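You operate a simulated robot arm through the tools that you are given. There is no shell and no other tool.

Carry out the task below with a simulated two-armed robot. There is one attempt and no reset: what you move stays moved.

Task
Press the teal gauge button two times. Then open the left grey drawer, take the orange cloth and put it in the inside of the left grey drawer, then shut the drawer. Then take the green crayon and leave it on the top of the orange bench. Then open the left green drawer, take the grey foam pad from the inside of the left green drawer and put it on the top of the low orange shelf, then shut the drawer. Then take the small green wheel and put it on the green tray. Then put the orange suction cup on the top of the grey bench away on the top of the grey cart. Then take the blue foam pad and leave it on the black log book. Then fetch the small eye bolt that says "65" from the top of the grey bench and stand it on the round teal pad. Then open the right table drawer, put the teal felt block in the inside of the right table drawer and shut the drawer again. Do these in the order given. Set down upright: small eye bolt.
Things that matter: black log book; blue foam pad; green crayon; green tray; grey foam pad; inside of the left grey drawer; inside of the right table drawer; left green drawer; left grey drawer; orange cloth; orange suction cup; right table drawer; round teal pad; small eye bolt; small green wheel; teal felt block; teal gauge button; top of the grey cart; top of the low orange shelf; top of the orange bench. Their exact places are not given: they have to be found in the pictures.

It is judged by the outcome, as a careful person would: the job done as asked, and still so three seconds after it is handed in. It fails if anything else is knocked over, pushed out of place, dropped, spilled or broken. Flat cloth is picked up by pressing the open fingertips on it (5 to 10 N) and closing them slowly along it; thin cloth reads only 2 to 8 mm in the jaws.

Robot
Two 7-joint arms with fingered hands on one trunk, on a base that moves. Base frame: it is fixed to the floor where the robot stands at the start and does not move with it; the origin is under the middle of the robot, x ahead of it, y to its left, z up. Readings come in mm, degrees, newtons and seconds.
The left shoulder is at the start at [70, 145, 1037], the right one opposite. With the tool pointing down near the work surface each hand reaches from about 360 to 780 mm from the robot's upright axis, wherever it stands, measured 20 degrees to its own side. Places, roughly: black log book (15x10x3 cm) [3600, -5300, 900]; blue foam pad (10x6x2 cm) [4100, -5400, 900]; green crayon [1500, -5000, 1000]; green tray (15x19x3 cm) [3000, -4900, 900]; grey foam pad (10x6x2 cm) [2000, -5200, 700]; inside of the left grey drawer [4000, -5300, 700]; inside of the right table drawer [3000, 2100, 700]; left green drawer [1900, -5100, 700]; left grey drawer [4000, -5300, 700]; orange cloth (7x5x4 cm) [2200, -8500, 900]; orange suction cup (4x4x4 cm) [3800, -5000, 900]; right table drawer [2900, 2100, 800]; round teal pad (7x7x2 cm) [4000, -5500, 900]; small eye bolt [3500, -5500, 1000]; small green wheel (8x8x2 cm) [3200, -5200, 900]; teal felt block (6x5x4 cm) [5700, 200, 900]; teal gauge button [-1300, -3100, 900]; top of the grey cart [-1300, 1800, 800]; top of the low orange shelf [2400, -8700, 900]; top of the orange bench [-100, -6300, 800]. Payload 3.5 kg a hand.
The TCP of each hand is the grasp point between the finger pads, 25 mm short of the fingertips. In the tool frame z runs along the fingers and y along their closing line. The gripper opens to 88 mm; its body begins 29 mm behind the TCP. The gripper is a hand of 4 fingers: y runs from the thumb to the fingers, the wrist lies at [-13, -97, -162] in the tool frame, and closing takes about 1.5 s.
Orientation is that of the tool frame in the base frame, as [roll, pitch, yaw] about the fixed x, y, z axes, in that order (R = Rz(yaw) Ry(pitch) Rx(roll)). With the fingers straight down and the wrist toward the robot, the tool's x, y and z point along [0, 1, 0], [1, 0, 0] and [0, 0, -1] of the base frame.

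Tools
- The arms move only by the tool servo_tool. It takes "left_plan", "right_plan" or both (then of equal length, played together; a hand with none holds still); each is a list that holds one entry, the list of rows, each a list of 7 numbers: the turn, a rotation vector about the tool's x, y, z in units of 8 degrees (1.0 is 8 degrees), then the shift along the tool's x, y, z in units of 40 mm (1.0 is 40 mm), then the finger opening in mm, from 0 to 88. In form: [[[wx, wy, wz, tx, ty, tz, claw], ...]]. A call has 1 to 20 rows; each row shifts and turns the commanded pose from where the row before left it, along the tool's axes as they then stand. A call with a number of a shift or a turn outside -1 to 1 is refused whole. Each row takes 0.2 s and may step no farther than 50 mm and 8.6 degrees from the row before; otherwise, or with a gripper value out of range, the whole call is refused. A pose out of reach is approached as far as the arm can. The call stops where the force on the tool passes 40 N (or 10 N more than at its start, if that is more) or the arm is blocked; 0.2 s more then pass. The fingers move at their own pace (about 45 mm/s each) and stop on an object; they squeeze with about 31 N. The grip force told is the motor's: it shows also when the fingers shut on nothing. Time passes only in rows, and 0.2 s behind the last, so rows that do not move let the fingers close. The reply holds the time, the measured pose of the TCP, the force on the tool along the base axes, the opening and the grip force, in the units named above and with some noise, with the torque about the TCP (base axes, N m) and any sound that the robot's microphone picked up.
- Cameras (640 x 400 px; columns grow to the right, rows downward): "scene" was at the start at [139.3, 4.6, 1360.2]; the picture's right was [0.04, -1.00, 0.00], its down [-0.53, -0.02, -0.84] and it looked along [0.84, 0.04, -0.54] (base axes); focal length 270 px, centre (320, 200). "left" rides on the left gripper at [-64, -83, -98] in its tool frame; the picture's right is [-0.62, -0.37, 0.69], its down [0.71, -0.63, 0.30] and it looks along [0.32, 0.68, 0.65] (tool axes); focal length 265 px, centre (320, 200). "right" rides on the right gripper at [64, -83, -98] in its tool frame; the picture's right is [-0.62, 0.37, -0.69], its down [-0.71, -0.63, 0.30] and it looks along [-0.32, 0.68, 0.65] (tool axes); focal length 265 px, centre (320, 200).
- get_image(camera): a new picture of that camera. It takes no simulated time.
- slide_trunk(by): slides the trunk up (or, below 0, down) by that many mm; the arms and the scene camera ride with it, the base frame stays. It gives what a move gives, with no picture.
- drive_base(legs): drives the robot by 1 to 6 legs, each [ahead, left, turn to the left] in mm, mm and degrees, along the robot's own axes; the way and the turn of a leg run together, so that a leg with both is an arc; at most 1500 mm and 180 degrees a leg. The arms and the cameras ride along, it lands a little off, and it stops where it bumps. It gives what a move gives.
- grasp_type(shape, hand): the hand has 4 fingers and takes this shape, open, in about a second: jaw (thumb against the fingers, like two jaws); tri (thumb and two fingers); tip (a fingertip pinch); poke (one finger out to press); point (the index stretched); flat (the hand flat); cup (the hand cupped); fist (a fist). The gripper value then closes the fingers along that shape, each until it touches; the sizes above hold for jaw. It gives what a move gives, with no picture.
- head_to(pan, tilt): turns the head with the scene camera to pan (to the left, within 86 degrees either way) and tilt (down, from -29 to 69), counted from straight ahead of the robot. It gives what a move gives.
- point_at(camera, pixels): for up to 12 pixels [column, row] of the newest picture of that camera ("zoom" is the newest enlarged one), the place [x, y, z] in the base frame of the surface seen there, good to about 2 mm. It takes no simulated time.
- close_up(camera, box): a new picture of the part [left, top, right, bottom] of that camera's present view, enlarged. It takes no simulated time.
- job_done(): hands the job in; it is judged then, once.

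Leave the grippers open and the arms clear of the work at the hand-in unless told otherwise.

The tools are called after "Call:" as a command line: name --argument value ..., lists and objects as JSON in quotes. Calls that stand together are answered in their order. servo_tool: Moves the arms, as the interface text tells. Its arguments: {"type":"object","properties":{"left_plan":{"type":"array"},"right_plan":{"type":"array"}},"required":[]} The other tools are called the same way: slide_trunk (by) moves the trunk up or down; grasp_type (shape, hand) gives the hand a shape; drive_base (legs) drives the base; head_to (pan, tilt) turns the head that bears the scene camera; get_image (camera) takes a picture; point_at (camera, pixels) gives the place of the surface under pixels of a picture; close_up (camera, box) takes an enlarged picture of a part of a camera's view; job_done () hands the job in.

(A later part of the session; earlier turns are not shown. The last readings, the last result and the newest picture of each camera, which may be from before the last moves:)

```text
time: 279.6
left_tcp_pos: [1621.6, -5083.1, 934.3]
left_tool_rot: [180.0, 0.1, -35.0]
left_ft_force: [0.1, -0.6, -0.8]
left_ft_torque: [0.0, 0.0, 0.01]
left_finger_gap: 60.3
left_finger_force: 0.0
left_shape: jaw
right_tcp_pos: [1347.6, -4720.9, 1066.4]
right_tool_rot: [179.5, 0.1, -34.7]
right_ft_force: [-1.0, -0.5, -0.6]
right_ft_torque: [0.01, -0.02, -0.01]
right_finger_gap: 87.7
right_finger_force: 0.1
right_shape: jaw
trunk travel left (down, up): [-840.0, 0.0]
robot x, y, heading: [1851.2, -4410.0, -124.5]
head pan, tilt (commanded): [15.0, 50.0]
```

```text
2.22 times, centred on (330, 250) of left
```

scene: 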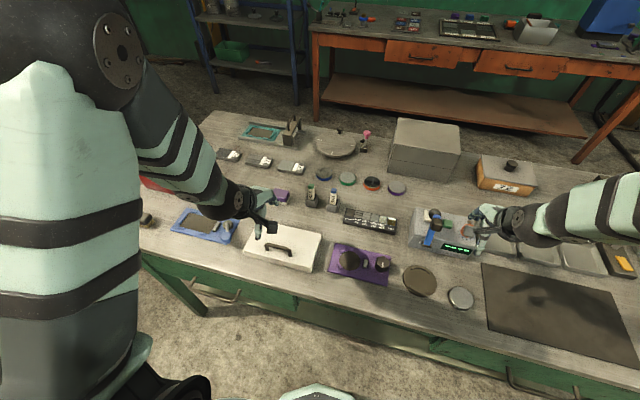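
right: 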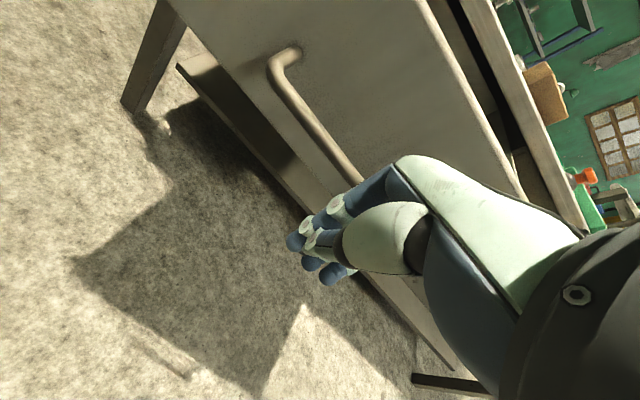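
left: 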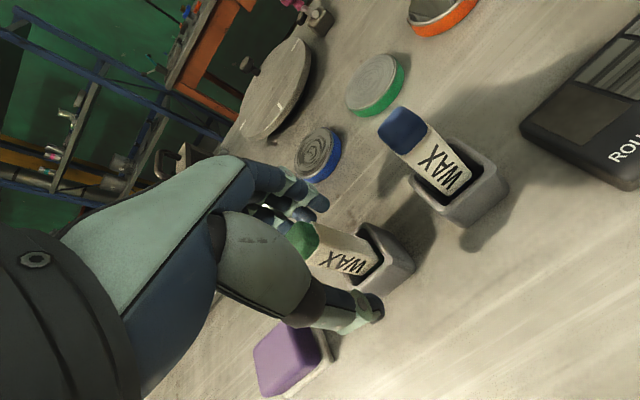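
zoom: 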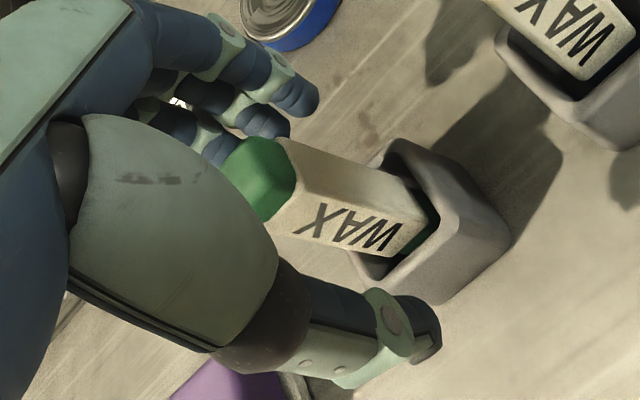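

The crayon is centred between thumb and fingers (x −3, y +1 mm). I lower 8 mm and close.

Call:
servo_tool --left_plan '[[[0, 0, 0, -0.05, 0, 0.2, 60], [0, 0, 0, 0, 0, 0, 45], [0, 0, 0, 0, 0, 0, 30], [0, 0, 0, 0, 0, 0, 20], [0, 0, 0, 0, 0, 0, 10], [0, 0, 0, 0, 0, 0, 5], [0, 0, 0, 0, 0, 0, 5], [0, 0, 0, 0, 0, 0, 5]]]'

Call:
close_up --camera "left" --box '[220, 160, 440, 340]'

```text
time: 281.4
left_tcp_pos: [1620.9, -5083.0, 925.8]
left_tool_rot: [-179.8, 0.0, -34.9]
left_ft_force: [-1.1, -1.7, -0.9]
left_ft_torque: [-0.11, 0.06, -0.04]
left_finger_gap: 11.0
left_finger_force: 31.1
left_shape: jaw
right_tcp_pos: [1346.9, -4721.6, 1065.6]
right_tool_rot: [179.6, 0.0, -34.7]
right_ft_force: [0.4, -0.8, -0.6]
right_ft_torque: [-0.02, 0.02, -0.02]
right_finger_gap: 87.5
right_finger_force: 0.2
right_shape: jaw
trunk travel left (down, up): [-840.0, 0.0]
robot x, y, heading: [1855.0, -4409.9, -124.5]
head pan, tilt (commanded): [15.0, 50.0]
```

```text
2.22 times, centred on (330, 250) of left
```

zoom: 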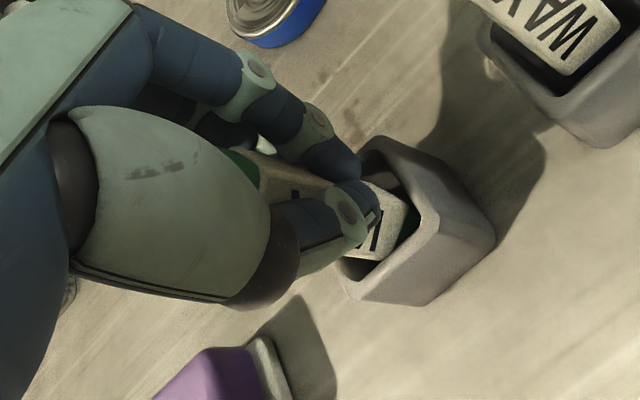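

Gripped (11 mm, 31 N). I lift it straight up slowly.

Call:
servo_tool --left_plan '[[[0, 0, 0, 0, 0, -0.25, 5], [0, 0, 0, 0, 0, -0.25, 5], [0, 0, 0, 0, 0, -0.4, 5], [0, 0, 0, 0, 0, -0.6, 5], [0, 0, 0, 0, 0, -1, 5], [0, 0, 0, 0, 0, -1, 5], [0, 0, 0, 0, 0, 0, 5]]]'

Call:
get_image --camera "left"

Call:
close_up --camera "scene" --box '[240, 110, 400, 220]'

```text
time: 283.0
left_tcp_pos: [1620.4, -5081.9, 1065.9]
left_tool_rot: [-179.9, 0.0, -34.8]
left_ft_force: [0.8, 0.2, -0.6]
left_ft_torque: [0.02, 0.02, 0.02]
left_finger_gap: 10.9
left_finger_force: 30.9
left_shape: jaw
right_tcp_pos: [1347.5, -4722.2, 1065.5]
right_tool_rot: [179.6, 0.0, -34.6]
right_ft_force: [0.6, 0.5, -0.7]
right_ft_torque: [0.03, -0.01, -0.01]
right_finger_gap: 87.6
right_finger_force: 0.0
right_shape: jaw
trunk travel left (down, up): [-840.0, 0.0]
robot x, y, heading: [1853.5, -4410.7, -124.7]
head pan, tilt (commanded): [15.0, 50.0]
```

```text
taken
```

left: 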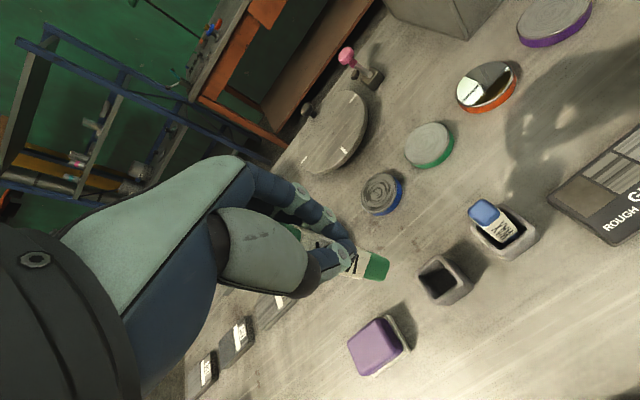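

```text
3.64 times, centred on (320, 165) of scene
```

zoom: 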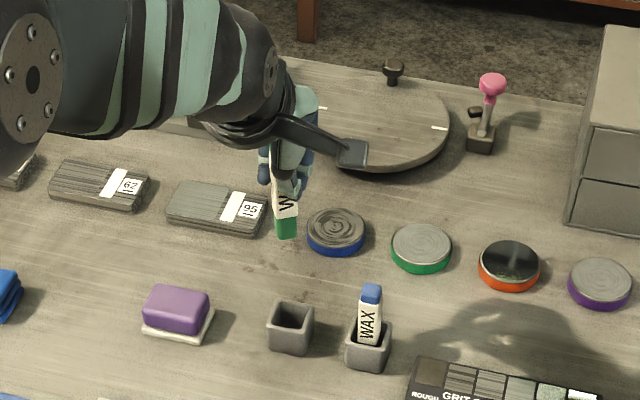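

The crayon is out; the holder stays. I measure its lower end.

Call:
point_at --camera "zoom" --pixels '[[287, 232], [286, 222], [284, 205], [300, 225]]'

Call:
servo_tool --left_plan '[[[0, 0, 0, 0.156, -0.98, 0, 5], [0, 0, 0, 0.156, -0.98, 0, 5], [0, 0, 0, 0.156, -0.98, 0, 5], [0, 0, 0, 0.156, -0.98, 0, 5], [0, 0, 0, 0.156, -0.98, 0, 5], [0, 0, 0, 0.156, -0.98, 0, 5]]]'

```text
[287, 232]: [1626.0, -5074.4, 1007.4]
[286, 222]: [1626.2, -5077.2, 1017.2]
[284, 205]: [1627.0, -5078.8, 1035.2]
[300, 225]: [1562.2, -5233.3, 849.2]
```

```text
time: 284.4
left_tcp_pos: [1785.3, -4912.5, 1062.0]
left_tool_rot: [-179.9, -0.1, -34.9]
left_ft_force: [-0.5, 0.5, -0.2]
left_ft_torque: [0.04, -0.01, -0.03]
left_finger_gap: 10.7
left_finger_force: 30.7
left_shape: jaw
right_tcp_pos: [1348.1, -4721.5, 1065.8]
right_tool_rot: [179.5, 0.0, -34.7]
right_ft_force: [0.3, 0.3, -1.3]
right_ft_torque: [0.02, 0.02, 0.05]
right_finger_gap: 87.7
right_finger_force: 0.0
right_shape: jaw
trunk travel left (down, up): [-840.0, 0.0]
robot x, y, heading: [1849.4, -4409.9, -124.8]
head pan, tilt (commanded): [15.0, 50.0]
```

Crayon's lower end is 60 mm below the TCP. I drive around the green bench's right end through the gap beside the blue table, toward the orange bench.

Call:
drive_base --legs '[[-300, 0, 0], [0, 0, -85], [1200, 0, 0], [0, 0, 85], [567, -251, 0], [868, 0, 0]]'

Call:
head_to --pan 0 --tilt 30

Call:
get_image --camera "scene"

```text
time: 306.7
left_tcp_pos: [-80.0, -5188.5, 1062.9]
left_tool_rot: [180.0, -0.1, -33.1]
left_ft_force: [0.3, -1.0, 0.7]
left_ft_torque: [-0.02, -0.01, 0.02]
left_finger_gap: 10.3
left_finger_force: 31.4
left_shape: jaw
right_tcp_pos: [-522.7, -5012.3, 1067.6]
right_tool_rot: [179.5, 0.1, -32.8]
right_ft_force: [-0.1, -0.5, 1.2]
right_ft_torque: [-0.02, -0.01, 0.01]
right_finger_gap: 87.4
right_finger_force: 0.1
right_shape: jaw
trunk travel left (down, up): [-840.0, 0.0]
robot x, y, heading: [-32.3, -4682.2, -122.7]
head pan, tilt (commanded): [15.0, 50.0]
```

```text
time: 307.5
left_tcp_pos: [-81.7, -5191.3, 1061.4]
left_tool_rot: [-179.8, 0.0, -33.0]
left_ft_force: [-0.2, 0.1, -0.4]
left_ft_torque: [0.0, -0.01, 0.01]
left_finger_gap: 10.5
left_finger_force: 31.0
left_shape: jaw
right_tcp_pos: [-523.7, -5013.5, 1065.8]
right_tool_rot: [179.6, 0.1, -32.8]
right_ft_force: [-0.1, -0.1, -0.4]
right_ft_torque: [0.01, -0.04, -0.02]
right_finger_gap: 87.7
right_finger_force: 0.0
right_shape: jaw
trunk travel left (down, up): [-840.0, 0.0]
robot x, y, heading: [-35.7, -4684.7, -122.8]
head pan, tilt (commanded): [0.0, 30.0]
```

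```text
taken
```

scene: 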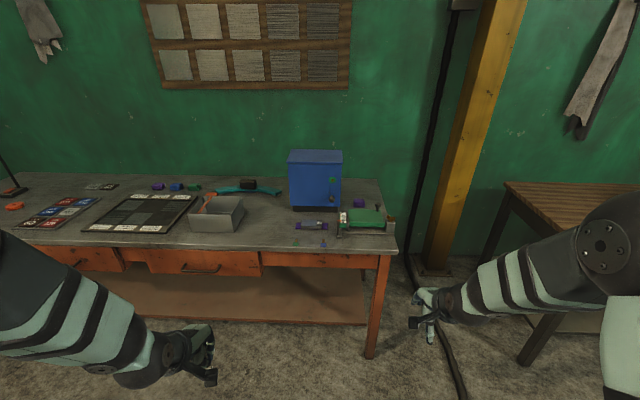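

The orange bench is ahead-left. I zoom to choose a free place on it.

Call:
close_up --camera "scene" --box '[130, 140, 410, 290]'

Call:
point_at --camera "scene" --pixels '[[267, 222], [267, 240], [390, 248], [150, 248], [260, 205], [170, 235], [235, 222], [300, 228], [330, 205], [370, 320], [240, 205], [20, 245]]'

```text
2.29 times, centred on (270, 215) of scene
```

zoom: 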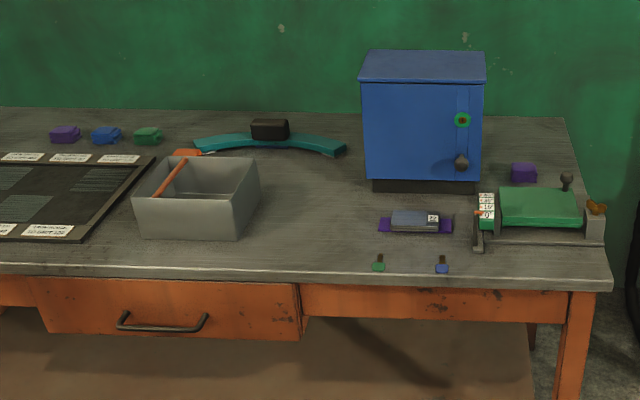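

```text
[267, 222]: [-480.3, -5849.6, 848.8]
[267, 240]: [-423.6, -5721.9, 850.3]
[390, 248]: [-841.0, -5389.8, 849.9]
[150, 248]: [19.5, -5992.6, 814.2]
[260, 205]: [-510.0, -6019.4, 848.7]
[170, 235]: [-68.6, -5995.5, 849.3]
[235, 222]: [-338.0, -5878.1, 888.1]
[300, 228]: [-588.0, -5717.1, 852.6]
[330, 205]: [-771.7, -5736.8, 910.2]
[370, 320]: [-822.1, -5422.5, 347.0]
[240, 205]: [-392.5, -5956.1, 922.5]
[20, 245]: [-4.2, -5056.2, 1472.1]
```

Call:
point_at --camera "zoom" --pixels '[[240, 240], [262, 200], [379, 230], [310, 268], [310, 215], [310, 185], [270, 155], [340, 155], [378, 262], [420, 225], [370, 190], [200, 240]]'

```text
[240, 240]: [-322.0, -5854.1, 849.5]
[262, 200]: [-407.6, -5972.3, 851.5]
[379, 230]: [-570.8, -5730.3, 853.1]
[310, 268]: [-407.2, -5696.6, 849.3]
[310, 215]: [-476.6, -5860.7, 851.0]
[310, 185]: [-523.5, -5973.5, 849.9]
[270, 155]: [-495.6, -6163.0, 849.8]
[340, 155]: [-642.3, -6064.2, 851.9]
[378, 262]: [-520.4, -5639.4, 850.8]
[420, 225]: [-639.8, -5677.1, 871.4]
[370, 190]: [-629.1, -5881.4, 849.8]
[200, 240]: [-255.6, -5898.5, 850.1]
```

The free area lies between the grey box and the purple-plated block; its middle is about (-470,-5840). I drive in so it lies 600 mm ahead and 200 mm to my left.

Call:
drive_base --legs '[[598, 89, -2.7]]'

Call:
head_to --pan 15 --tilt 50

Call:
get_image --camera "scene"

```text
time: 310.9
left_tcp_pos: [-349.9, -5723.4, 1061.6]
left_tool_rot: [180.0, 0.0, -35.1]
left_ft_force: [-0.1, -0.7, -0.1]
left_ft_torque: [0.02, 0.03, -0.02]
left_finger_gap: 10.7
left_finger_force: 30.7
left_shape: jaw
right_tcp_pos: [-785.5, -5531.2, 1067.3]
right_tool_rot: [179.5, 0.0, -34.8]
right_ft_force: [-0.2, -0.4, -0.5]
right_ft_torque: [0.0, -0.01, 0.01]
right_finger_gap: 87.7
right_finger_force: 0.1
right_shape: jaw
trunk travel left (down, up): [-840.0, 0.0]
robot x, y, heading: [-284.1, -5217.3, -125.0]
head pan, tilt (commanded): [0.0, 30.0]
```

```text
time: 311.7
left_tcp_pos: [-349.8, -5725.3, 1061.7]
left_tool_rot: [-179.9, 0.0, -35.1]
left_ft_force: [-0.3, -0.7, -0.2]
left_ft_torque: [0.01, -0.01, 0.0]
left_finger_gap: 10.6
left_finger_force: 30.6
left_shape: jaw
right_tcp_pos: [-785.4, -5532.6, 1065.7]
right_tool_rot: [179.6, 0.0, -34.9]
right_ft_force: [-0.2, -0.7, 0.0]
right_ft_torque: [0.02, 0.03, 0.0]
right_finger_gap: 87.8
right_finger_force: 0.0
right_shape: jaw
trunk travel left (down, up): [-840.0, 0.0]
robot x, y, heading: [-277.9, -5223.9, -125.0]
head pan, tilt (commanded): [15.0, 50.0]
```

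```text
taken
```

scene: 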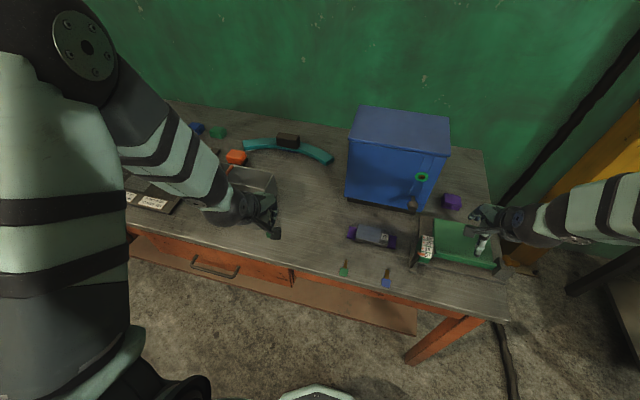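

The area between the box and the plate is free at (310,205). I move the hand there (x −32, y +163), tilt it 35° so the crayon's lower end points to the right.

Call:
servo_tool --left_plan '[[[0, 0, 0, -0.162, 0.815, 0, 5], [0, 0, 0, -0.162, 0.815, 0, 5], [0, 0, 0, -0.162, 0.815, 0, 5], [0, 0, 0, -0.162, 0.815, 0, 5], [0, 0, 0, -0.162, 0.815, 0, 5], [0, -0.875, 0, 0, 0, 0, 5], [0, -0.875, 0, 0, 0, 0, 5], [0, -0.875, 0, 0, 0, 0, 5], [0, -0.875, 0, 0, 0, 0, 5], [0, -0.875, 0, 0, 0, 0, 5], [0, 0, 0, 0, 0, 0, 5]]]'

Call:
get_image --camera "scene"

Call:
get_image --camera "left"

```text
time: 314.1
left_tcp_pos: [-470.6, -5840.3, 1063.1]
left_tool_rot: [-179.8, 35.1, -34.9]
left_ft_force: [0.0, 0.2, -1.2]
left_ft_torque: [0.01, 0.0, -0.02]
left_finger_gap: 10.9
left_finger_force: 31.7
left_shape: jaw
right_tcp_pos: [-786.7, -5531.9, 1065.2]
right_tool_rot: [179.6, 0.0, -34.9]
right_ft_force: [0.0, -0.8, 0.6]
right_ft_torque: [-0.02, 0.03, -0.01]
right_finger_gap: 87.9
right_finger_force: 0.1
right_shape: jaw
trunk travel left (down, up): [-840.0, 0.0]
robot x, y, heading: [-280.4, -5223.9, -124.9]
head pan, tilt (commanded): [15.0, 50.0]
```

```text
taken
```

scene: 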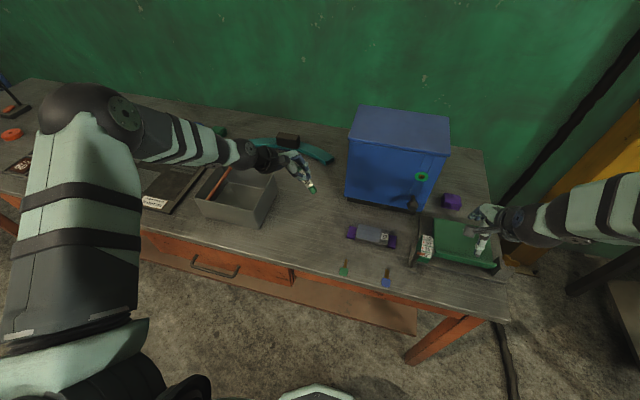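

```text
taken
```

left: 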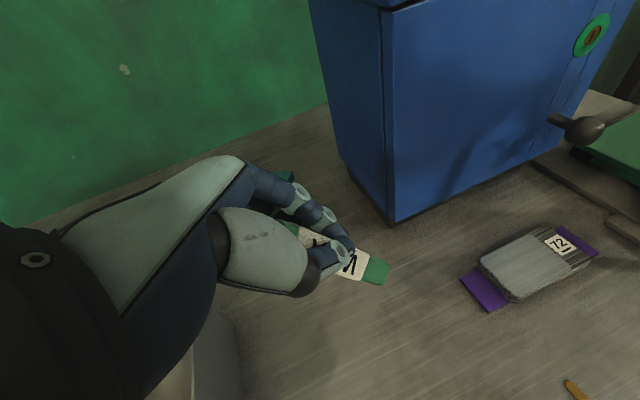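

The crayon is tilted with its end to the right, over free bench. I lower it 142 mm straight down.

Call:
servo_tool --left_plan '[[[0, 0, 0, 0.574, 0, 0.819, 5], [0, 0, 0, 0.574, 0, 0.819, 5], [0, 0, 0, 0.574, 0, 0.819, 5], [0, 0, 0, 0.32, 0, 0.45, 5], [0, 0, 0, 0, 0, 0, 5]]]'

Call:
get_image --camera "left"

Call:
close_up --camera "scene" --box '[180, 110, 420, 260]'

```text
time: 315.3
left_tcp_pos: [-471.4, -5838.0, 918.8]
left_tool_rot: [180.0, 35.0, -35.1]
left_ft_force: [-0.4, 0.2, -0.8]
left_ft_torque: [0.01, 0.03, 0.01]
left_finger_gap: 10.7
left_finger_force: 31.2
left_shape: jaw
right_tcp_pos: [-785.3, -5530.5, 1067.3]
right_tool_rot: [179.5, -0.1, -34.9]
right_ft_force: [-0.6, 0.0, -0.5]
right_ft_torque: [0.0, 0.0, 0.01]
right_finger_gap: 87.6
right_finger_force: 0.1
right_shape: jaw
trunk travel left (down, up): [-840.0, 0.0]
robot x, y, heading: [-280.8, -5224.3, -124.8]
head pan, tilt (commanded): [15.0, 50.0]
```

```text
taken
```

left: 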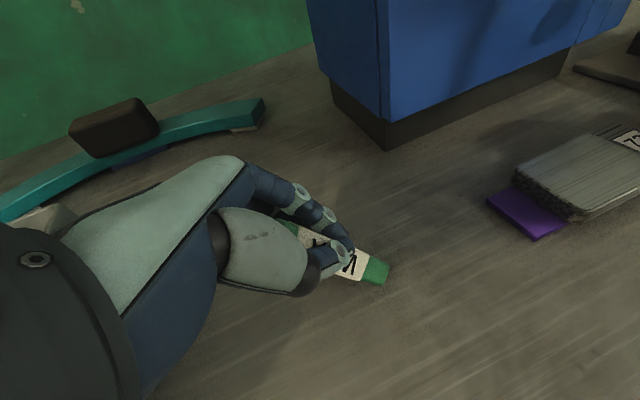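

```text
2.67 times, centred on (300, 185) of scene
```

zoom: 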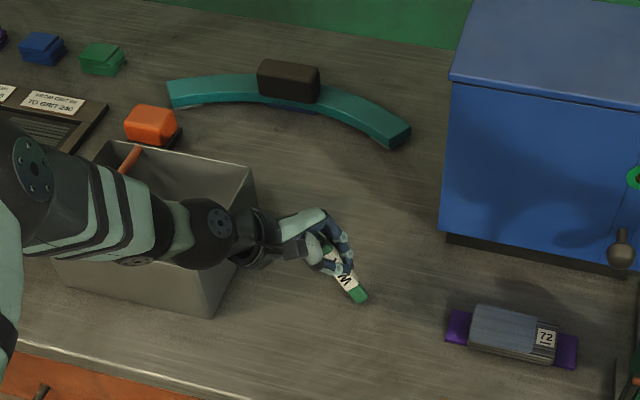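

I tilt it 12° more (to 47°), then lower in small steps until the crayon's end touches.

Call:
servo_tool --left_plan '[[[0, -0.75, 0, 0, 0, 0, 5], [0, -0.75, 0, 0, 0, 0, 5], [0, 0, 0, 0.2, 0, 0.187, 5], [0, 0, 0, 0.11, 0, 0.1, 5], [0, 0, 0, 0.055, 0, 0.05, 5], [0, 0, 0, 0, 0, 0, 5]]]'

Call:
get_image --camera "left"

```text
time: 316.7
left_tcp_pos: [-471.1, -5838.0, 902.4]
left_tool_rot: [179.8, 47.1, -35.3]
left_ft_force: [1.4, -0.3, 14.8]
left_ft_torque: [0.45, 0.49, 0.0]
left_finger_gap: 10.8
left_finger_force: 30.6
left_shape: jaw
right_tcp_pos: [-785.0, -5530.4, 1066.1]
right_tool_rot: [179.4, -0.1, -34.9]
right_ft_force: [-0.4, -0.3, 0.6]
right_ft_torque: [-0.02, 0.01, 0.01]
right_finger_gap: 87.7
right_finger_force: 0.1
right_shape: jaw
trunk travel left (down, up): [-840.0, 0.0]
robot x, y, heading: [-280.3, -5219.7, -124.7]
head pan, tilt (commanded): [15.0, 50.0]
```

```text
taken
```

left: 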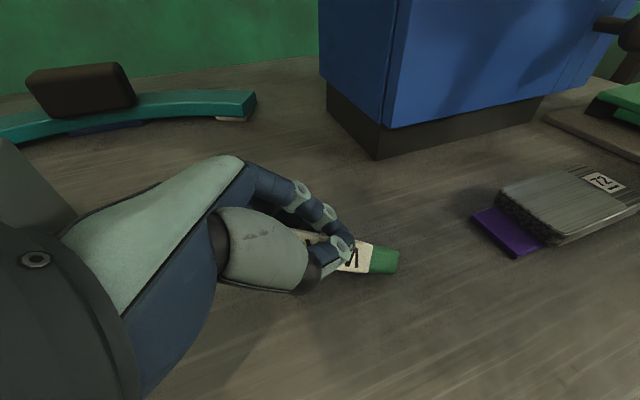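

It touches (15 N). I ease up 2 mm, then open the fingers.

Call:
servo_tool --left_plan '[[[0, 0, 0, -0.04, 0, -0.035, 5], [0, 0, 0, 0, 0, 0, 15], [0, 0, 0, 0, 0, 0, 25], [0, 0, 0, 0, 0, 0, 40], [0, 0, 0, 0, 0, 0, 50], [0, 0, 0, 0, 0, 0, 50], [0, 0, 0, 0, 0, 0, 50]]]'

Call:
get_image --camera "left"

Call:
close_up --camera "scene" --box '[180, 110, 420, 260]'

```text
time: 318.3
left_tcp_pos: [-470.9, -5840.4, 903.1]
left_tool_rot: [-179.8, 47.0, -34.9]
left_ft_force: [0.4, -0.7, 0.6]
left_ft_torque: [-0.01, -0.01, -0.03]
left_finger_gap: 49.8
left_finger_force: 0.0
left_shape: jaw
right_tcp_pos: [-786.1, -5532.0, 1065.3]
right_tool_rot: [179.6, 0.0, -35.0]
right_ft_force: [0.4, 0.9, -1.0]
right_ft_torque: [-0.01, -0.02, 0.01]
right_finger_gap: 87.5
right_finger_force: 0.2
right_shape: jaw
trunk travel left (down, up): [-840.0, 0.0]
robot x, y, heading: [-282.4, -5223.5, -124.8]
head pan, tilt (commanded): [15.0, 50.0]
```

```text
taken
```

left: 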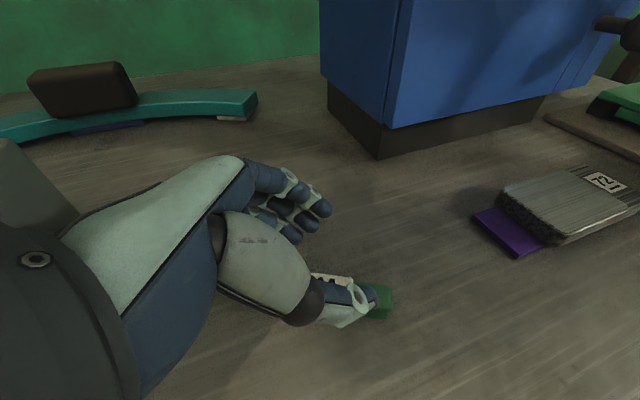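

```text
2.67 times, centred on (300, 185) of scene
```

zoom: 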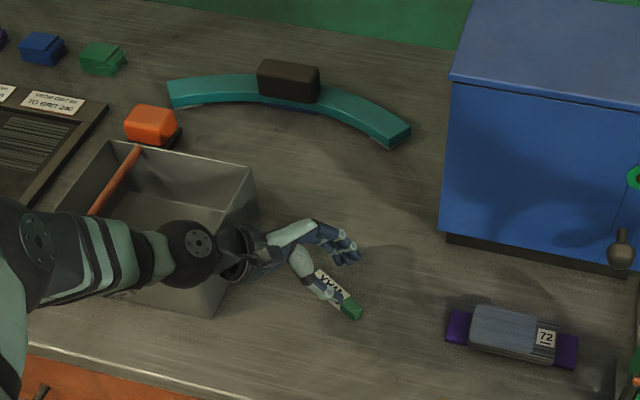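

The crayon lies on the bench. I raise the hand straight up.

Call:
servo_tool --left_plan '[[[0, 0, 0, -0.36, 0, -0.34, 50], [0, 0, 0, -0.5, 0, -0.47, 60], [0, 0, 0, -0.731, 0, -0.682, 60], [0, 0, 0, -0.731, 0, -0.682, 60], [0, 0, 0, -0.731, 0, -0.682, 60], [0, 0.94, 0, 0, 0, 0, 60], [0, 0.94, 0, 0, 0, 0, 60], [0, 0.94, 0, 0, 0, 0, 60], [0, 0.94, 0, 0, 0, 0, 60], [0, 0.94, 0, 0, 0, 0, 60], [0, 0.94, 0, 0, 0, 0, 60], [0, 0.25, 0, 0, 0, 0, 88]]]'

Call:
get_image --camera "scene"

Call:
close_up --camera "scene" --box '[180, 110, 420, 260]'

```text
time: 320.9
left_tcp_pos: [-470.5, -5839.9, 1069.8]
left_tool_rot: [179.9, -0.3, -35.1]
left_ft_force: [-0.3, -0.6, -0.7]
left_ft_torque: [0.02, -0.03, 0.01]
left_finger_gap: 87.7
left_finger_force: 0.2
left_shape: jaw
right_tcp_pos: [-785.1, -5531.5, 1066.2]
right_tool_rot: [179.7, 0.0, -34.9]
right_ft_force: [-0.4, -0.2, 0.5]
right_ft_torque: [0.0, -0.01, -0.02]
right_finger_gap: 87.8
right_finger_force: 0.1
right_shape: jaw
trunk travel left (down, up): [-840.0, 0.0]
robot x, y, heading: [-283.5, -5224.3, -124.8]
head pan, tilt (commanded): [15.0, 50.0]
```

```text
taken
```

scene: 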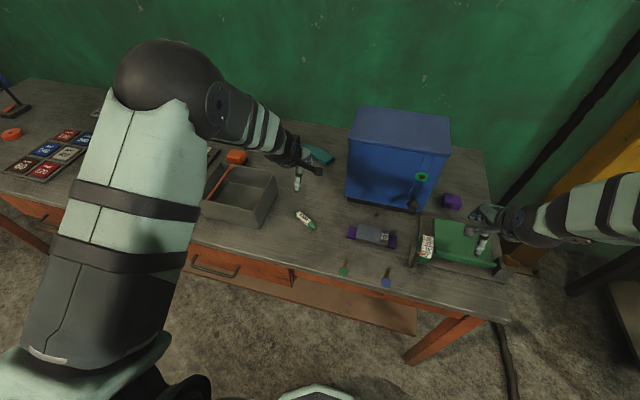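

```text
2.67 times, centred on (300, 185) of scene
```

zoom: 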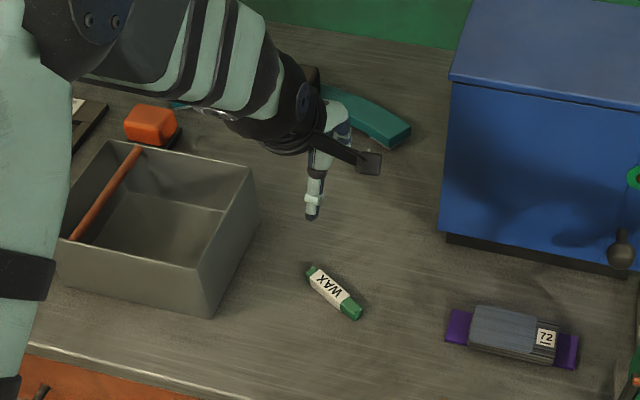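

The crayon lies well on the orange bench. Next: the left green drawer. I pull the left arm back and drive back the same way to the green bench's drawer side.

Call:
servo_tool --left_plan '[[[0, 0, 0, 0.162, -0.815, 0, 88], [0, 0, 0, 0.162, -0.815, 0, 88], [0, 0, 0, 0.162, -0.815, 0, 88], [0, 0, 0, 0.162, -0.815, 0, 88], [0, 0, 0, 0.162, -0.815, 0, 88]]]'

Call:
drive_base --legs '[[-600, -60, 0], [-868, 0, 0], [-567, 251, 0], [-248, 1307, 0]]'

Call:
head_to --pan 0 --tilt 45

Call:
get_image --camera "scene"

```text
time: 322.1
left_tcp_pos: [-347.9, -5723.9, 1069.2]
left_tool_rot: [-180.0, -0.1, -35.1]
left_ft_force: [1.1, -0.3, 0.0]
left_ft_torque: [0.03, 0.02, 0.02]
left_finger_gap: 87.6
left_finger_force: 0.0
left_shape: jaw
right_tcp_pos: [-785.6, -5531.3, 1067.4]
right_tool_rot: [179.6, 0.1, -34.9]
right_ft_force: [-0.6, -0.1, 0.4]
right_ft_torque: [0.0, -0.02, -0.03]
right_finger_gap: 87.5
right_finger_force: 0.1
right_shape: jaw
trunk travel left (down, up): [-840.0, 0.0]
robot x, y, heading: [-286.0, -5224.8, -124.9]
head pan, tilt (commanded): [15.0, 50.0]
```

```text
time: 339.1
left_tcp_pos: [2222.7, -4693.3, 1068.0]
left_tool_rot: [-180.0, -0.2, -32.3]
left_ft_force: [-0.1, -1.6, 0.1]
left_ft_torque: [0.0, -0.01, -0.02]
left_finger_gap: 87.9
left_finger_force: 0.2
left_shape: jaw
right_tcp_pos: [1778.5, -4520.7, 1065.6]
right_tool_rot: [179.6, 0.0, -32.2]
right_ft_force: [0.1, -0.3, 0.2]
right_ft_torque: [-0.01, 0.02, 0.01]
right_finger_gap: 87.8
right_finger_force: 0.0
right_shape: jaw
trunk travel left (down, up): [-840.0, 0.0]
robot x, y, heading: [2269.2, -4185.3, -122.3]
head pan, tilt (commanded): [15.0, 50.0]
```

```text
time: 339.9
left_tcp_pos: [2223.2, -4692.5, 1068.2]
left_tool_rot: [-179.9, -0.1, -32.3]
left_ft_force: [-0.7, 0.3, 0.3]
left_ft_torque: [0.0, -0.01, 0.02]
left_finger_gap: 87.7
left_finger_force: 0.0
left_shape: jaw
right_tcp_pos: [1777.7, -4520.5, 1066.5]
right_tool_rot: [179.7, 0.0, -32.1]
right_ft_force: [-0.1, 0.3, -0.8]
right_ft_torque: [0.02, -0.03, 0.02]
right_finger_gap: 87.2
right_finger_force: 0.1
right_shape: jaw
trunk travel left (down, up): [-840.0, 0.0]
robot x, y, heading: [2268.6, -4186.4, -122.2]
head pan, tilt (commanded): [0.0, 45.0]
```

```text
taken
```

scene: 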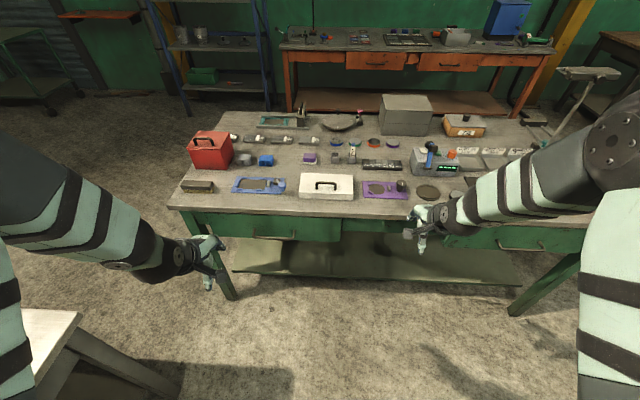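

The left green drawer's handle is at (275,232). I square up by turning 3.2° right, then measure the handle and face.

Call:
drive_base --legs '[[20, 0, -3.2]]'

Call:
slide_trunk --by -300

Call:
get_image --camera "scene"

Call:
close_up --camera "scene" --box '[180, 160, 380, 285]'

```text
time: 340.7
left_tcp_pos: [2188.4, -4704.3, 1070.0]
left_tool_rot: [179.8, 0.0, -35.4]
left_ft_force: [0.3, -0.2, 0.1]
left_ft_torque: [-0.01, 0.01, 0.0]
left_finger_gap: 87.6
left_finger_force: 0.0
left_shape: jaw
right_tcp_pos: [1752.7, -4508.0, 1069.1]
right_tool_rot: [179.3, 0.1, -35.3]
right_ft_force: [0.4, -0.2, 1.6]
right_ft_torque: [-0.01, 0.0, 0.02]
right_finger_gap: 87.5
right_finger_force: 0.1
right_shape: jaw
trunk travel left (down, up): [-840.0, 0.0]
robot x, y, heading: [2253.7, -4200.5, -125.1]
head pan, tilt (commanded): [0.0, 45.0]
```

```text
time: 343.7
left_tcp_pos: [2184.5, -4706.9, 768.8]
left_tool_rot: [-179.9, -0.1, -35.5]
left_ft_force: [-0.1, -0.5, -0.5]
left_ft_torque: [0.0, 0.04, -0.01]
left_finger_gap: 87.9
left_finger_force: 0.1
left_shape: jaw
right_tcp_pos: [1748.9, -4509.9, 764.7]
right_tool_rot: [179.6, 0.0, -35.2]
right_ft_force: [-0.8, 0.9, -0.6]
right_ft_torque: [0.0, -0.02, 0.01]
right_finger_gap: 87.6
right_finger_force: 0.0
right_shape: jaw
trunk travel left (down, up): [-540.0, 300.0]
robot x, y, heading: [2252.7, -4205.9, -125.4]
head pan, tilt (commanded): [0.0, 45.0]
```

```text
taken
```

scene: 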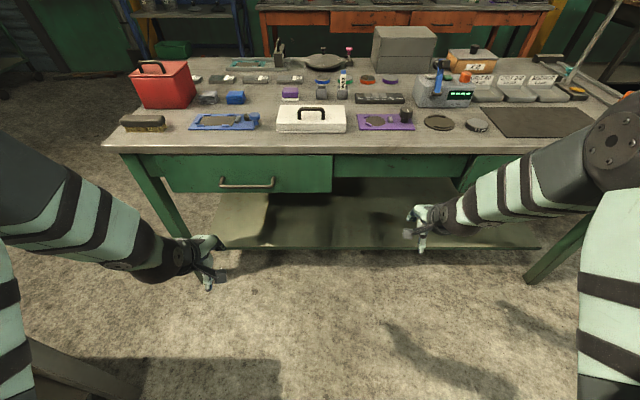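

```text
3.20 times, centred on (280, 222) of scene
```

zoom: 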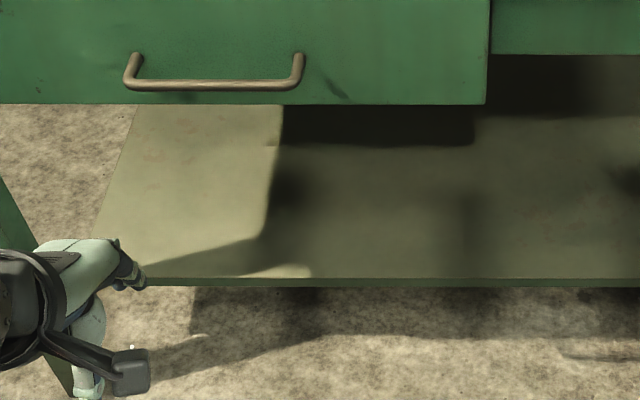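

Call:
point_at --camera "zoom" --pixels '[[132, 85], [295, 85], [212, 85], [212, 45], [60, 40], [440, 40], [440, 95], [212, 70]]'

```text
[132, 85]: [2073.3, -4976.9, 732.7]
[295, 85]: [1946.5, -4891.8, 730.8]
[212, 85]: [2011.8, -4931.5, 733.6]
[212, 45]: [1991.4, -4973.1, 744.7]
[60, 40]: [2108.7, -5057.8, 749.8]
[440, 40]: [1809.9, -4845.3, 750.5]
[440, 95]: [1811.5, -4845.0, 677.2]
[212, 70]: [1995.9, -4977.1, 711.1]
```

Handle middle ≈ (2010,-4934,731), face 46 mm behind it, same as the grey one. I move the left hand forward 195 mm and tip it up by 90°.

Call:
servo_tool --left_plan '[[[0, 0, 0, -0.08, 0.975, 0, 88], [0, 0, 0, -0.08, 0.975, 0, 88], [0, 0, 0, -0.08, 0.975, 0, 88], [0, 0, 0, -0.08, 0.975, 0, 88], [0, 0, 0, -0.08, 0.975, 0, 88], [-0.9375, 0, 0, 0, 0, 0, 88], [-0.9375, 0, 0, 0, 0, 0, 88], [-0.9375, 0, 0, 0, 0, 0, 88], [-0.9375, 0, 0, 0, 0, 0, 88], [-0.9375, 0, 0, 0, 0, 0, 88], [-0.9375, 0, 0, 0, 0, 0, 88], [-0.9375, 0, 0, 0, 0, 0, 88], [-0.9375, 0, 0, 0, 0, 0, 88], [-0.9375, 0, 0, 0, 0, 0, 88], [-0.9375, 0, 0, 0, 0, 0, 88], [-0.9375, 0, 0, 0, 0, 0, 88], [-0.9375, 0, 0, 0, 0, 0, 88], [0, 0, 0, 0, -0.9, 0, 88], [0, 0, 0, 0, 0, 0, 88]]]'

Call:
close_up --camera "scene" --box '[160, 120, 360, 245]'

```text
time: 347.7
left_tcp_pos: [2060.2, -4855.1, 731.4]
left_tool_rot: [90.0, -0.1, -35.5]
left_ft_force: [-0.2, 0.6, -0.6]
left_ft_torque: [0.01, 0.02, -0.02]
left_finger_gap: 87.6
left_finger_force: 0.0
left_shape: jaw
right_tcp_pos: [1748.6, -4510.8, 766.5]
right_tool_rot: [179.6, 0.1, -35.2]
right_ft_force: [0.6, -0.6, -0.4]
right_ft_torque: [0.03, 0.0, -0.02]
right_finger_gap: 87.5
right_finger_force: 0.0
right_shape: jaw
trunk travel left (down, up): [-540.0, 300.0]
robot x, y, heading: [2256.3, -4204.6, -125.4]
head pan, tilt (commanded): [0.0, 45.0]
```

```text
3.20 times, centred on (260, 182) of scene
```

zoom: 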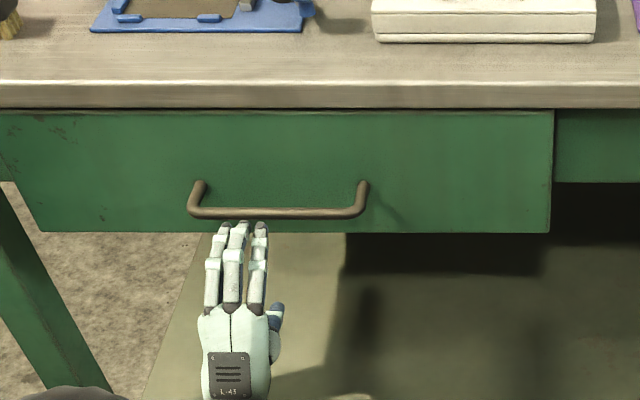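

Aligned. Forward 91 mm, then close on the bar.

Call:
servo_tool --left_plan '[[[0, 0, 0, 0, 0, 0.76, 88], [0, 0, 0, 0, 0, 0.76, 88], [0, 0, 0, 0, 0, 0.76, 88], [0, 0, 0, 0, 0, 0, 88], [0, 0, 0, 0, 0, 0, 40], [0, 0, 0, 0, 0, 0, 20], [0, 0, 0, 0, 0, 0, 0], [0, 0, 0, 0, 0, 0, 0], [0, 0, 0, 0, 0, 0, 0], [0, 0, 0, 0, 0, 0, 0], [0, 0, 0, 0, 0, 0, 0]]]'

Call:
close_up --camera "scene" --box '[160, 120, 360, 245]'

```text
time: 350.1
left_tcp_pos: [2018.6, -4909.3, 735.4]
left_tool_rot: [90.1, -0.1, -35.6]
left_ft_force: [8.6, 14.0, -2.4]
left_ft_torque: [0.16, -0.02, -0.05]
left_finger_gap: 1.9
left_finger_force: 30.5
left_shape: jaw
left hand out of reach, approached as far as the arm can: row 3
right_tcp_pos: [1750.7, -4510.1, 767.6]
right_tool_rot: [179.4, 0.1, -35.2]
right_ft_force: [-1.1, -0.5, 1.2]
right_ft_torque: [-0.02, -0.02, 0.01]
right_finger_gap: 87.7
right_finger_force: 0.0
right_shape: jaw
trunk travel left (down, up): [-540.0, 300.0]
robot x, y, heading: [2253.3, -4203.0, -125.2]
head pan, tilt (commanded): [0.0, 45.0]
```

```text
3.20 times, centred on (260, 182) of scene
```

zoom: 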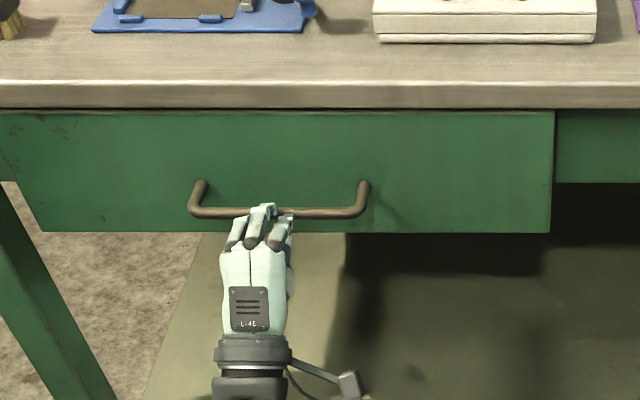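

The arm was 30 mm short and the fingers closed in front of the bar. I back off slightly, open, move the base 45 mm ahead, and try again.

Call:
servo_tool --left_plan '[[[0, 0, 0, 0, 0, -0.8, 0], [0, 0, 0, 0, 0, -0.8, 40], [0, 0, 0, 0, 0, -0.5, 88], [0, 0, 0, 0, 0, 0, 88], [0, 0, 0, 0, 0, 0, 88], [0, 0, 0, 0, 0, 0, 88]]]'

Call:
drive_base --legs '[[50, 0, 0]]'

Call:
close_up --camera "scene" --box '[160, 120, 360, 245]'

```text
time: 351.5
left_tcp_pos: [2069.5, -4844.1, 735.8]
left_tool_rot: [90.0, -0.1, -35.5]
left_ft_force: [0.1, -0.9, 1.0]
left_ft_torque: [0.01, 0.0, 0.01]
left_finger_gap: 87.4
left_finger_force: 0.0
left_shape: jaw
right_tcp_pos: [1749.0, -4510.8, 765.9]
right_tool_rot: [179.6, 0.0, -35.3]
right_ft_force: [0.3, -0.4, -0.7]
right_ft_torque: [0.02, -0.01, -0.01]
right_finger_gap: 87.7
right_finger_force: 0.2
right_shape: jaw
trunk travel left (down, up): [-540.0, 300.0]
robot x, y, heading: [2250.1, -4201.3, -125.4]
head pan, tilt (commanded): [0.0, 45.0]
```

```text
time: 352.4
left_tcp_pos: [2041.5, -4884.1, 736.3]
left_tool_rot: [90.2, -0.2, -35.3]
left_ft_force: [1.2, -0.1, 0.2]
left_ft_torque: [0.02, 0.05, 0.0]
left_finger_gap: 87.6
left_finger_force: 0.0
left_shape: jaw
right_tcp_pos: [1720.9, -4552.4, 765.1]
right_tool_rot: [179.6, -0.1, -35.2]
right_ft_force: [1.2, 0.1, -0.5]
right_ft_torque: [0.04, -0.02, -0.01]
right_finger_gap: 87.4
right_finger_force: 0.1
right_shape: jaw
trunk travel left (down, up): [-540.0, 300.0]
robot x, y, heading: [2226.3, -4244.6, -125.1]
head pan, tilt (commanded): [0.0, 45.0]
```

```text
3.20 times, centred on (260, 182) of scene
```

zoom: 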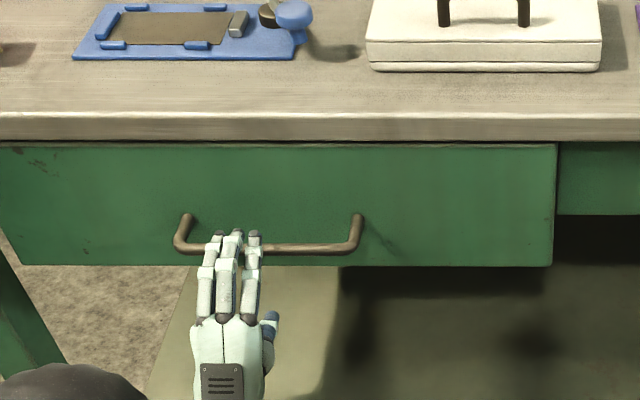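

64 mm to go. I move forward 58 mm, down 5 mm, and close.

Call:
servo_tool --left_plan '[[[0, 0, 0, 0, -0.06, 0.5, 88], [0, 0, 0, 0, -0.06, 0.5, 88], [0, 0, 0, 0, 0, 0.47, 88], [0, 0, 0, 0, 0, 0, 88]]]'

Call:
close_up --camera "scene" --box '[160, 120, 360, 245]'

```text
time: 353.4
left_tcp_pos: [2007.6, -4932.1, 728.9]
left_tool_rot: [90.1, -0.2, -35.4]
left_ft_force: [0.0, 0.1, 0.5]
left_ft_torque: [-0.02, -0.02, 0.0]
left_finger_gap: 87.4
left_finger_force: 0.0
left_shape: jaw
right_tcp_pos: [1721.1, -4552.0, 765.9]
right_tool_rot: [179.6, 0.0, -35.2]
right_ft_force: [-1.2, 0.5, 0.4]
right_ft_torque: [-0.01, 0.04, -0.02]
right_finger_gap: 87.6
right_finger_force: 0.1
right_shape: jaw
trunk travel left (down, up): [-540.0, 300.0]
robot x, y, heading: [2225.0, -4243.6, -125.2]
head pan, tilt (commanded): [0.0, 45.0]
```

```text
3.20 times, centred on (260, 182) of scene
```

zoom: 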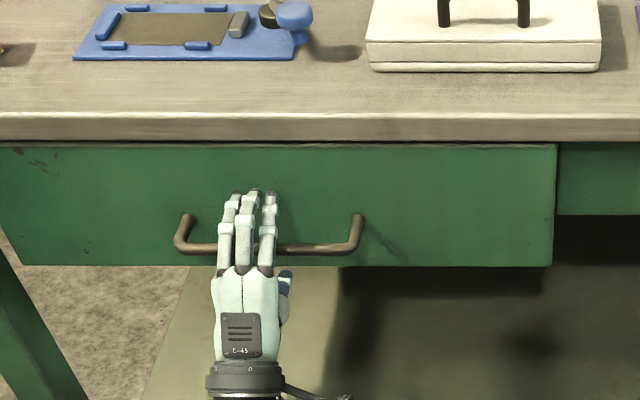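

Now the hand straddles the bar (TCP within 5 mm of its middle). I close the fingers.

Call:
servo_tool --left_plan '[[[0, 0, 0, 0, 0, 0, 40], [0, 0, 0, 0, 0, 0, 20], [0, 0, 0, 0, 0, 0, 0], [0, 0, 0, 0, 0, 0, 0], [0, 0, 0, 0, 0, 0, 0], [0, 0, 0, 0, 0, 0, 0], [0, 0, 0, 0, 0, 0, 0], [0, 0, 0, 0, 0, 0, 0]]]'

Call:
servo_tool --left_plan '[[[0, 0, 0, 0, 0, -0.4, 0], [0, 0, 0, 0, 0, -0.5, 0], [0, 0, 0, 0, 0, -0.5, 0], [0, 0, 0, 0, 0, -0.5, 0], [0, 0, 0, 0, 0, 0, 0]]]'

Call:
get_image --camera "scene"

```text
time: 355.2
left_tcp_pos: [2007.2, -4931.7, 727.9]
left_tool_rot: [90.2, -0.1, -35.4]
left_ft_force: [-2.0, -2.2, -1.2]
left_ft_torque: [-0.05, -0.04, 0.04]
left_finger_gap: 0.1
left_finger_force: 30.8
left_shape: jaw
right_tcp_pos: [1720.6, -4551.2, 765.9]
right_tool_rot: [179.6, 0.0, -35.2]
right_ft_force: [0.8, -0.5, 0.6]
right_ft_torque: [0.04, 0.02, 0.02]
right_finger_gap: 87.4
right_finger_force: 0.0
right_shape: jaw
trunk travel left (down, up): [-540.0, 300.0]
robot x, y, heading: [2225.6, -4244.2, -125.3]
head pan, tilt (commanded): [0.0, 45.0]
```

```text
time: 356.4
left_tcp_pos: [2050.0, -4870.4, 730.5]
left_tool_rot: [90.3, -0.1, -35.3]
left_ft_force: [2.4, -2.1, -14.1]
left_ft_torque: [0.03, 0.0, -0.05]
left_finger_gap: 0.0
left_finger_force: 30.8
left_shape: jaw
right_tcp_pos: [1720.8, -4554.0, 765.0]
right_tool_rot: [179.7, -0.1, -35.2]
right_ft_force: [-0.4, 0.3, 0.4]
right_ft_torque: [-0.01, -0.01, 0.0]
right_finger_gap: 87.6
right_finger_force: 0.1
right_shape: jaw
trunk travel left (down, up): [-540.0, 300.0]
robot x, y, heading: [2226.0, -4243.1, -125.1]
head pan, tilt (commanded): [0.0, 45.0]
```

```text
taken
```

scene: 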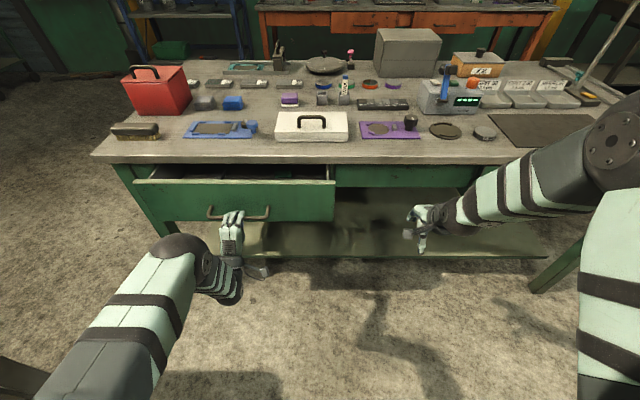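

The drawer is moving out (about 75 mm). I back the base up 110 mm twice while holding.

Call:
drive_base --legs '[[-110, 0, 0]]'

Call:
drive_base --legs '[[-100, 0, 0]]'

Call:
get_image --camera "scene"

```text
time: 357.6
left_tcp_pos: [2114.5, -4782.4, 730.6]
left_tool_rot: [90.3, -0.1, -35.2]
left_ft_force: [-2.8, -1.0, -15.2]
left_ft_torque: [0.02, -0.02, -0.03]
left_finger_gap: 0.0
left_finger_force: 31.4
left_shape: jaw
right_tcp_pos: [1784.8, -4464.8, 764.1]
right_tool_rot: [179.7, 0.0, -35.0]
right_ft_force: [-0.2, -0.4, 0.4]
right_ft_torque: [-0.03, -0.03, -0.04]
right_finger_gap: 87.7
right_finger_force: 0.1
right_shape: jaw
trunk travel left (down, up): [-540.0, 300.0]
robot x, y, heading: [2289.2, -4154.3, -125.2]
head pan, tilt (commanded): [0.0, 45.0]
```

```text
time: 358.8
left_tcp_pos: [2171.6, -4698.9, 729.6]
left_tool_rot: [90.4, -0.1, -35.2]
left_ft_force: [1.1, -3.2, -14.9]
left_ft_torque: [-0.06, -0.04, -0.03]
left_finger_gap: 0.3
left_finger_force: 31.0
left_shape: jaw
right_tcp_pos: [1841.7, -4382.2, 764.6]
right_tool_rot: [179.7, 0.1, -35.1]
right_ft_force: [-0.6, 0.5, -0.4]
right_ft_torque: [0.02, 0.01, -0.01]
right_finger_gap: 87.5
right_finger_force: 0.1
right_shape: jaw
trunk travel left (down, up): [-540.0, 300.0]
robot x, y, heading: [2342.9, -4073.0, -125.3]
head pan, tilt (commanded): [0.0, 45.0]
```

```text
taken
```

scene: 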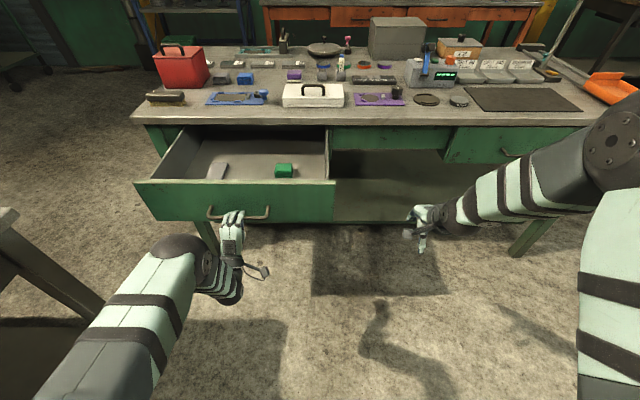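

Open about 285 mm: inside I see the grey foam pad (218,172) and a green thing (284,170). I zoom in.

Call:
close_up --camera "scene" --box '[140, 120, 340, 230]'

Call:
point_at --camera "zoom" --pixels '[[245, 170], [240, 150], [250, 190], [275, 150], [232, 185], [225, 155], [460, 160], [460, 185], [350, 190], [350, 30], [350, 220], [300, 150]]'

```text
3.20 times, centred on (240, 175) of scene
```

zoom: 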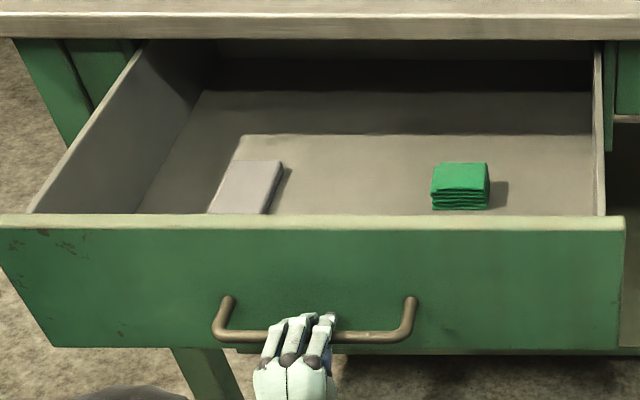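

```text
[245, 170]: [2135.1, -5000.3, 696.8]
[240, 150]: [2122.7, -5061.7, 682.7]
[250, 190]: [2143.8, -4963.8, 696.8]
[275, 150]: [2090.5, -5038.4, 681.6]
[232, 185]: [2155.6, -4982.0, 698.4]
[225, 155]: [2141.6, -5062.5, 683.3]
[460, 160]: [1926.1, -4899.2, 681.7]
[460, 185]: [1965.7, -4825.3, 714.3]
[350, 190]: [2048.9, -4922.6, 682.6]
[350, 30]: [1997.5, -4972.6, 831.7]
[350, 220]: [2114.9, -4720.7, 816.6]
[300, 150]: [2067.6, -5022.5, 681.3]
```

The grey pad lies flat (top z≈697), about 50–150 mm from the bench edge plane. I pull the drawer 70 mm farther for hand room.

Call:
drive_base --legs '[[-70, 0, 0]]'

Call:
get_image --camera "scene"

```text
time: 359.8
left_tcp_pos: [2211.7, -4642.2, 729.0]
left_tool_rot: [90.5, -0.1, -35.1]
left_ft_force: [-2.6, -0.3, -14.1]
left_ft_torque: [0.0, -0.03, -0.02]
left_finger_gap: 0.0
left_finger_force: 30.8
left_shape: jaw
right_tcp_pos: [1882.5, -4325.6, 765.1]
right_tool_rot: [179.7, 0.0, -34.9]
right_ft_force: [0.0, 0.4, 0.6]
right_ft_torque: [0.01, -0.01, 0.01]
right_finger_gap: 87.9
right_finger_force: 0.1
right_shape: jaw
trunk travel left (down, up): [-540.0, 300.0]
robot x, y, heading: [2385.7, -4015.5, -125.0]
head pan, tilt (commanded): [0.0, 45.0]
```

```text
taken
```

scene: 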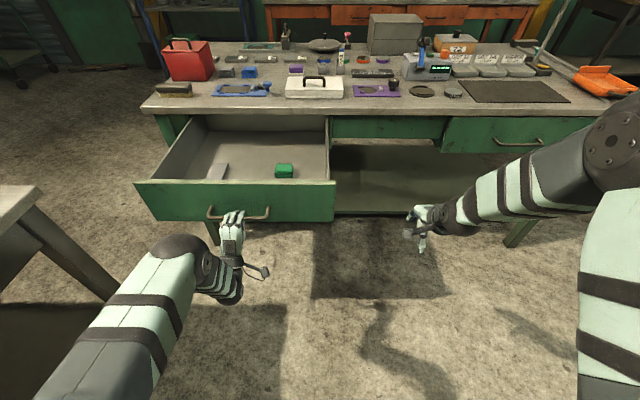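

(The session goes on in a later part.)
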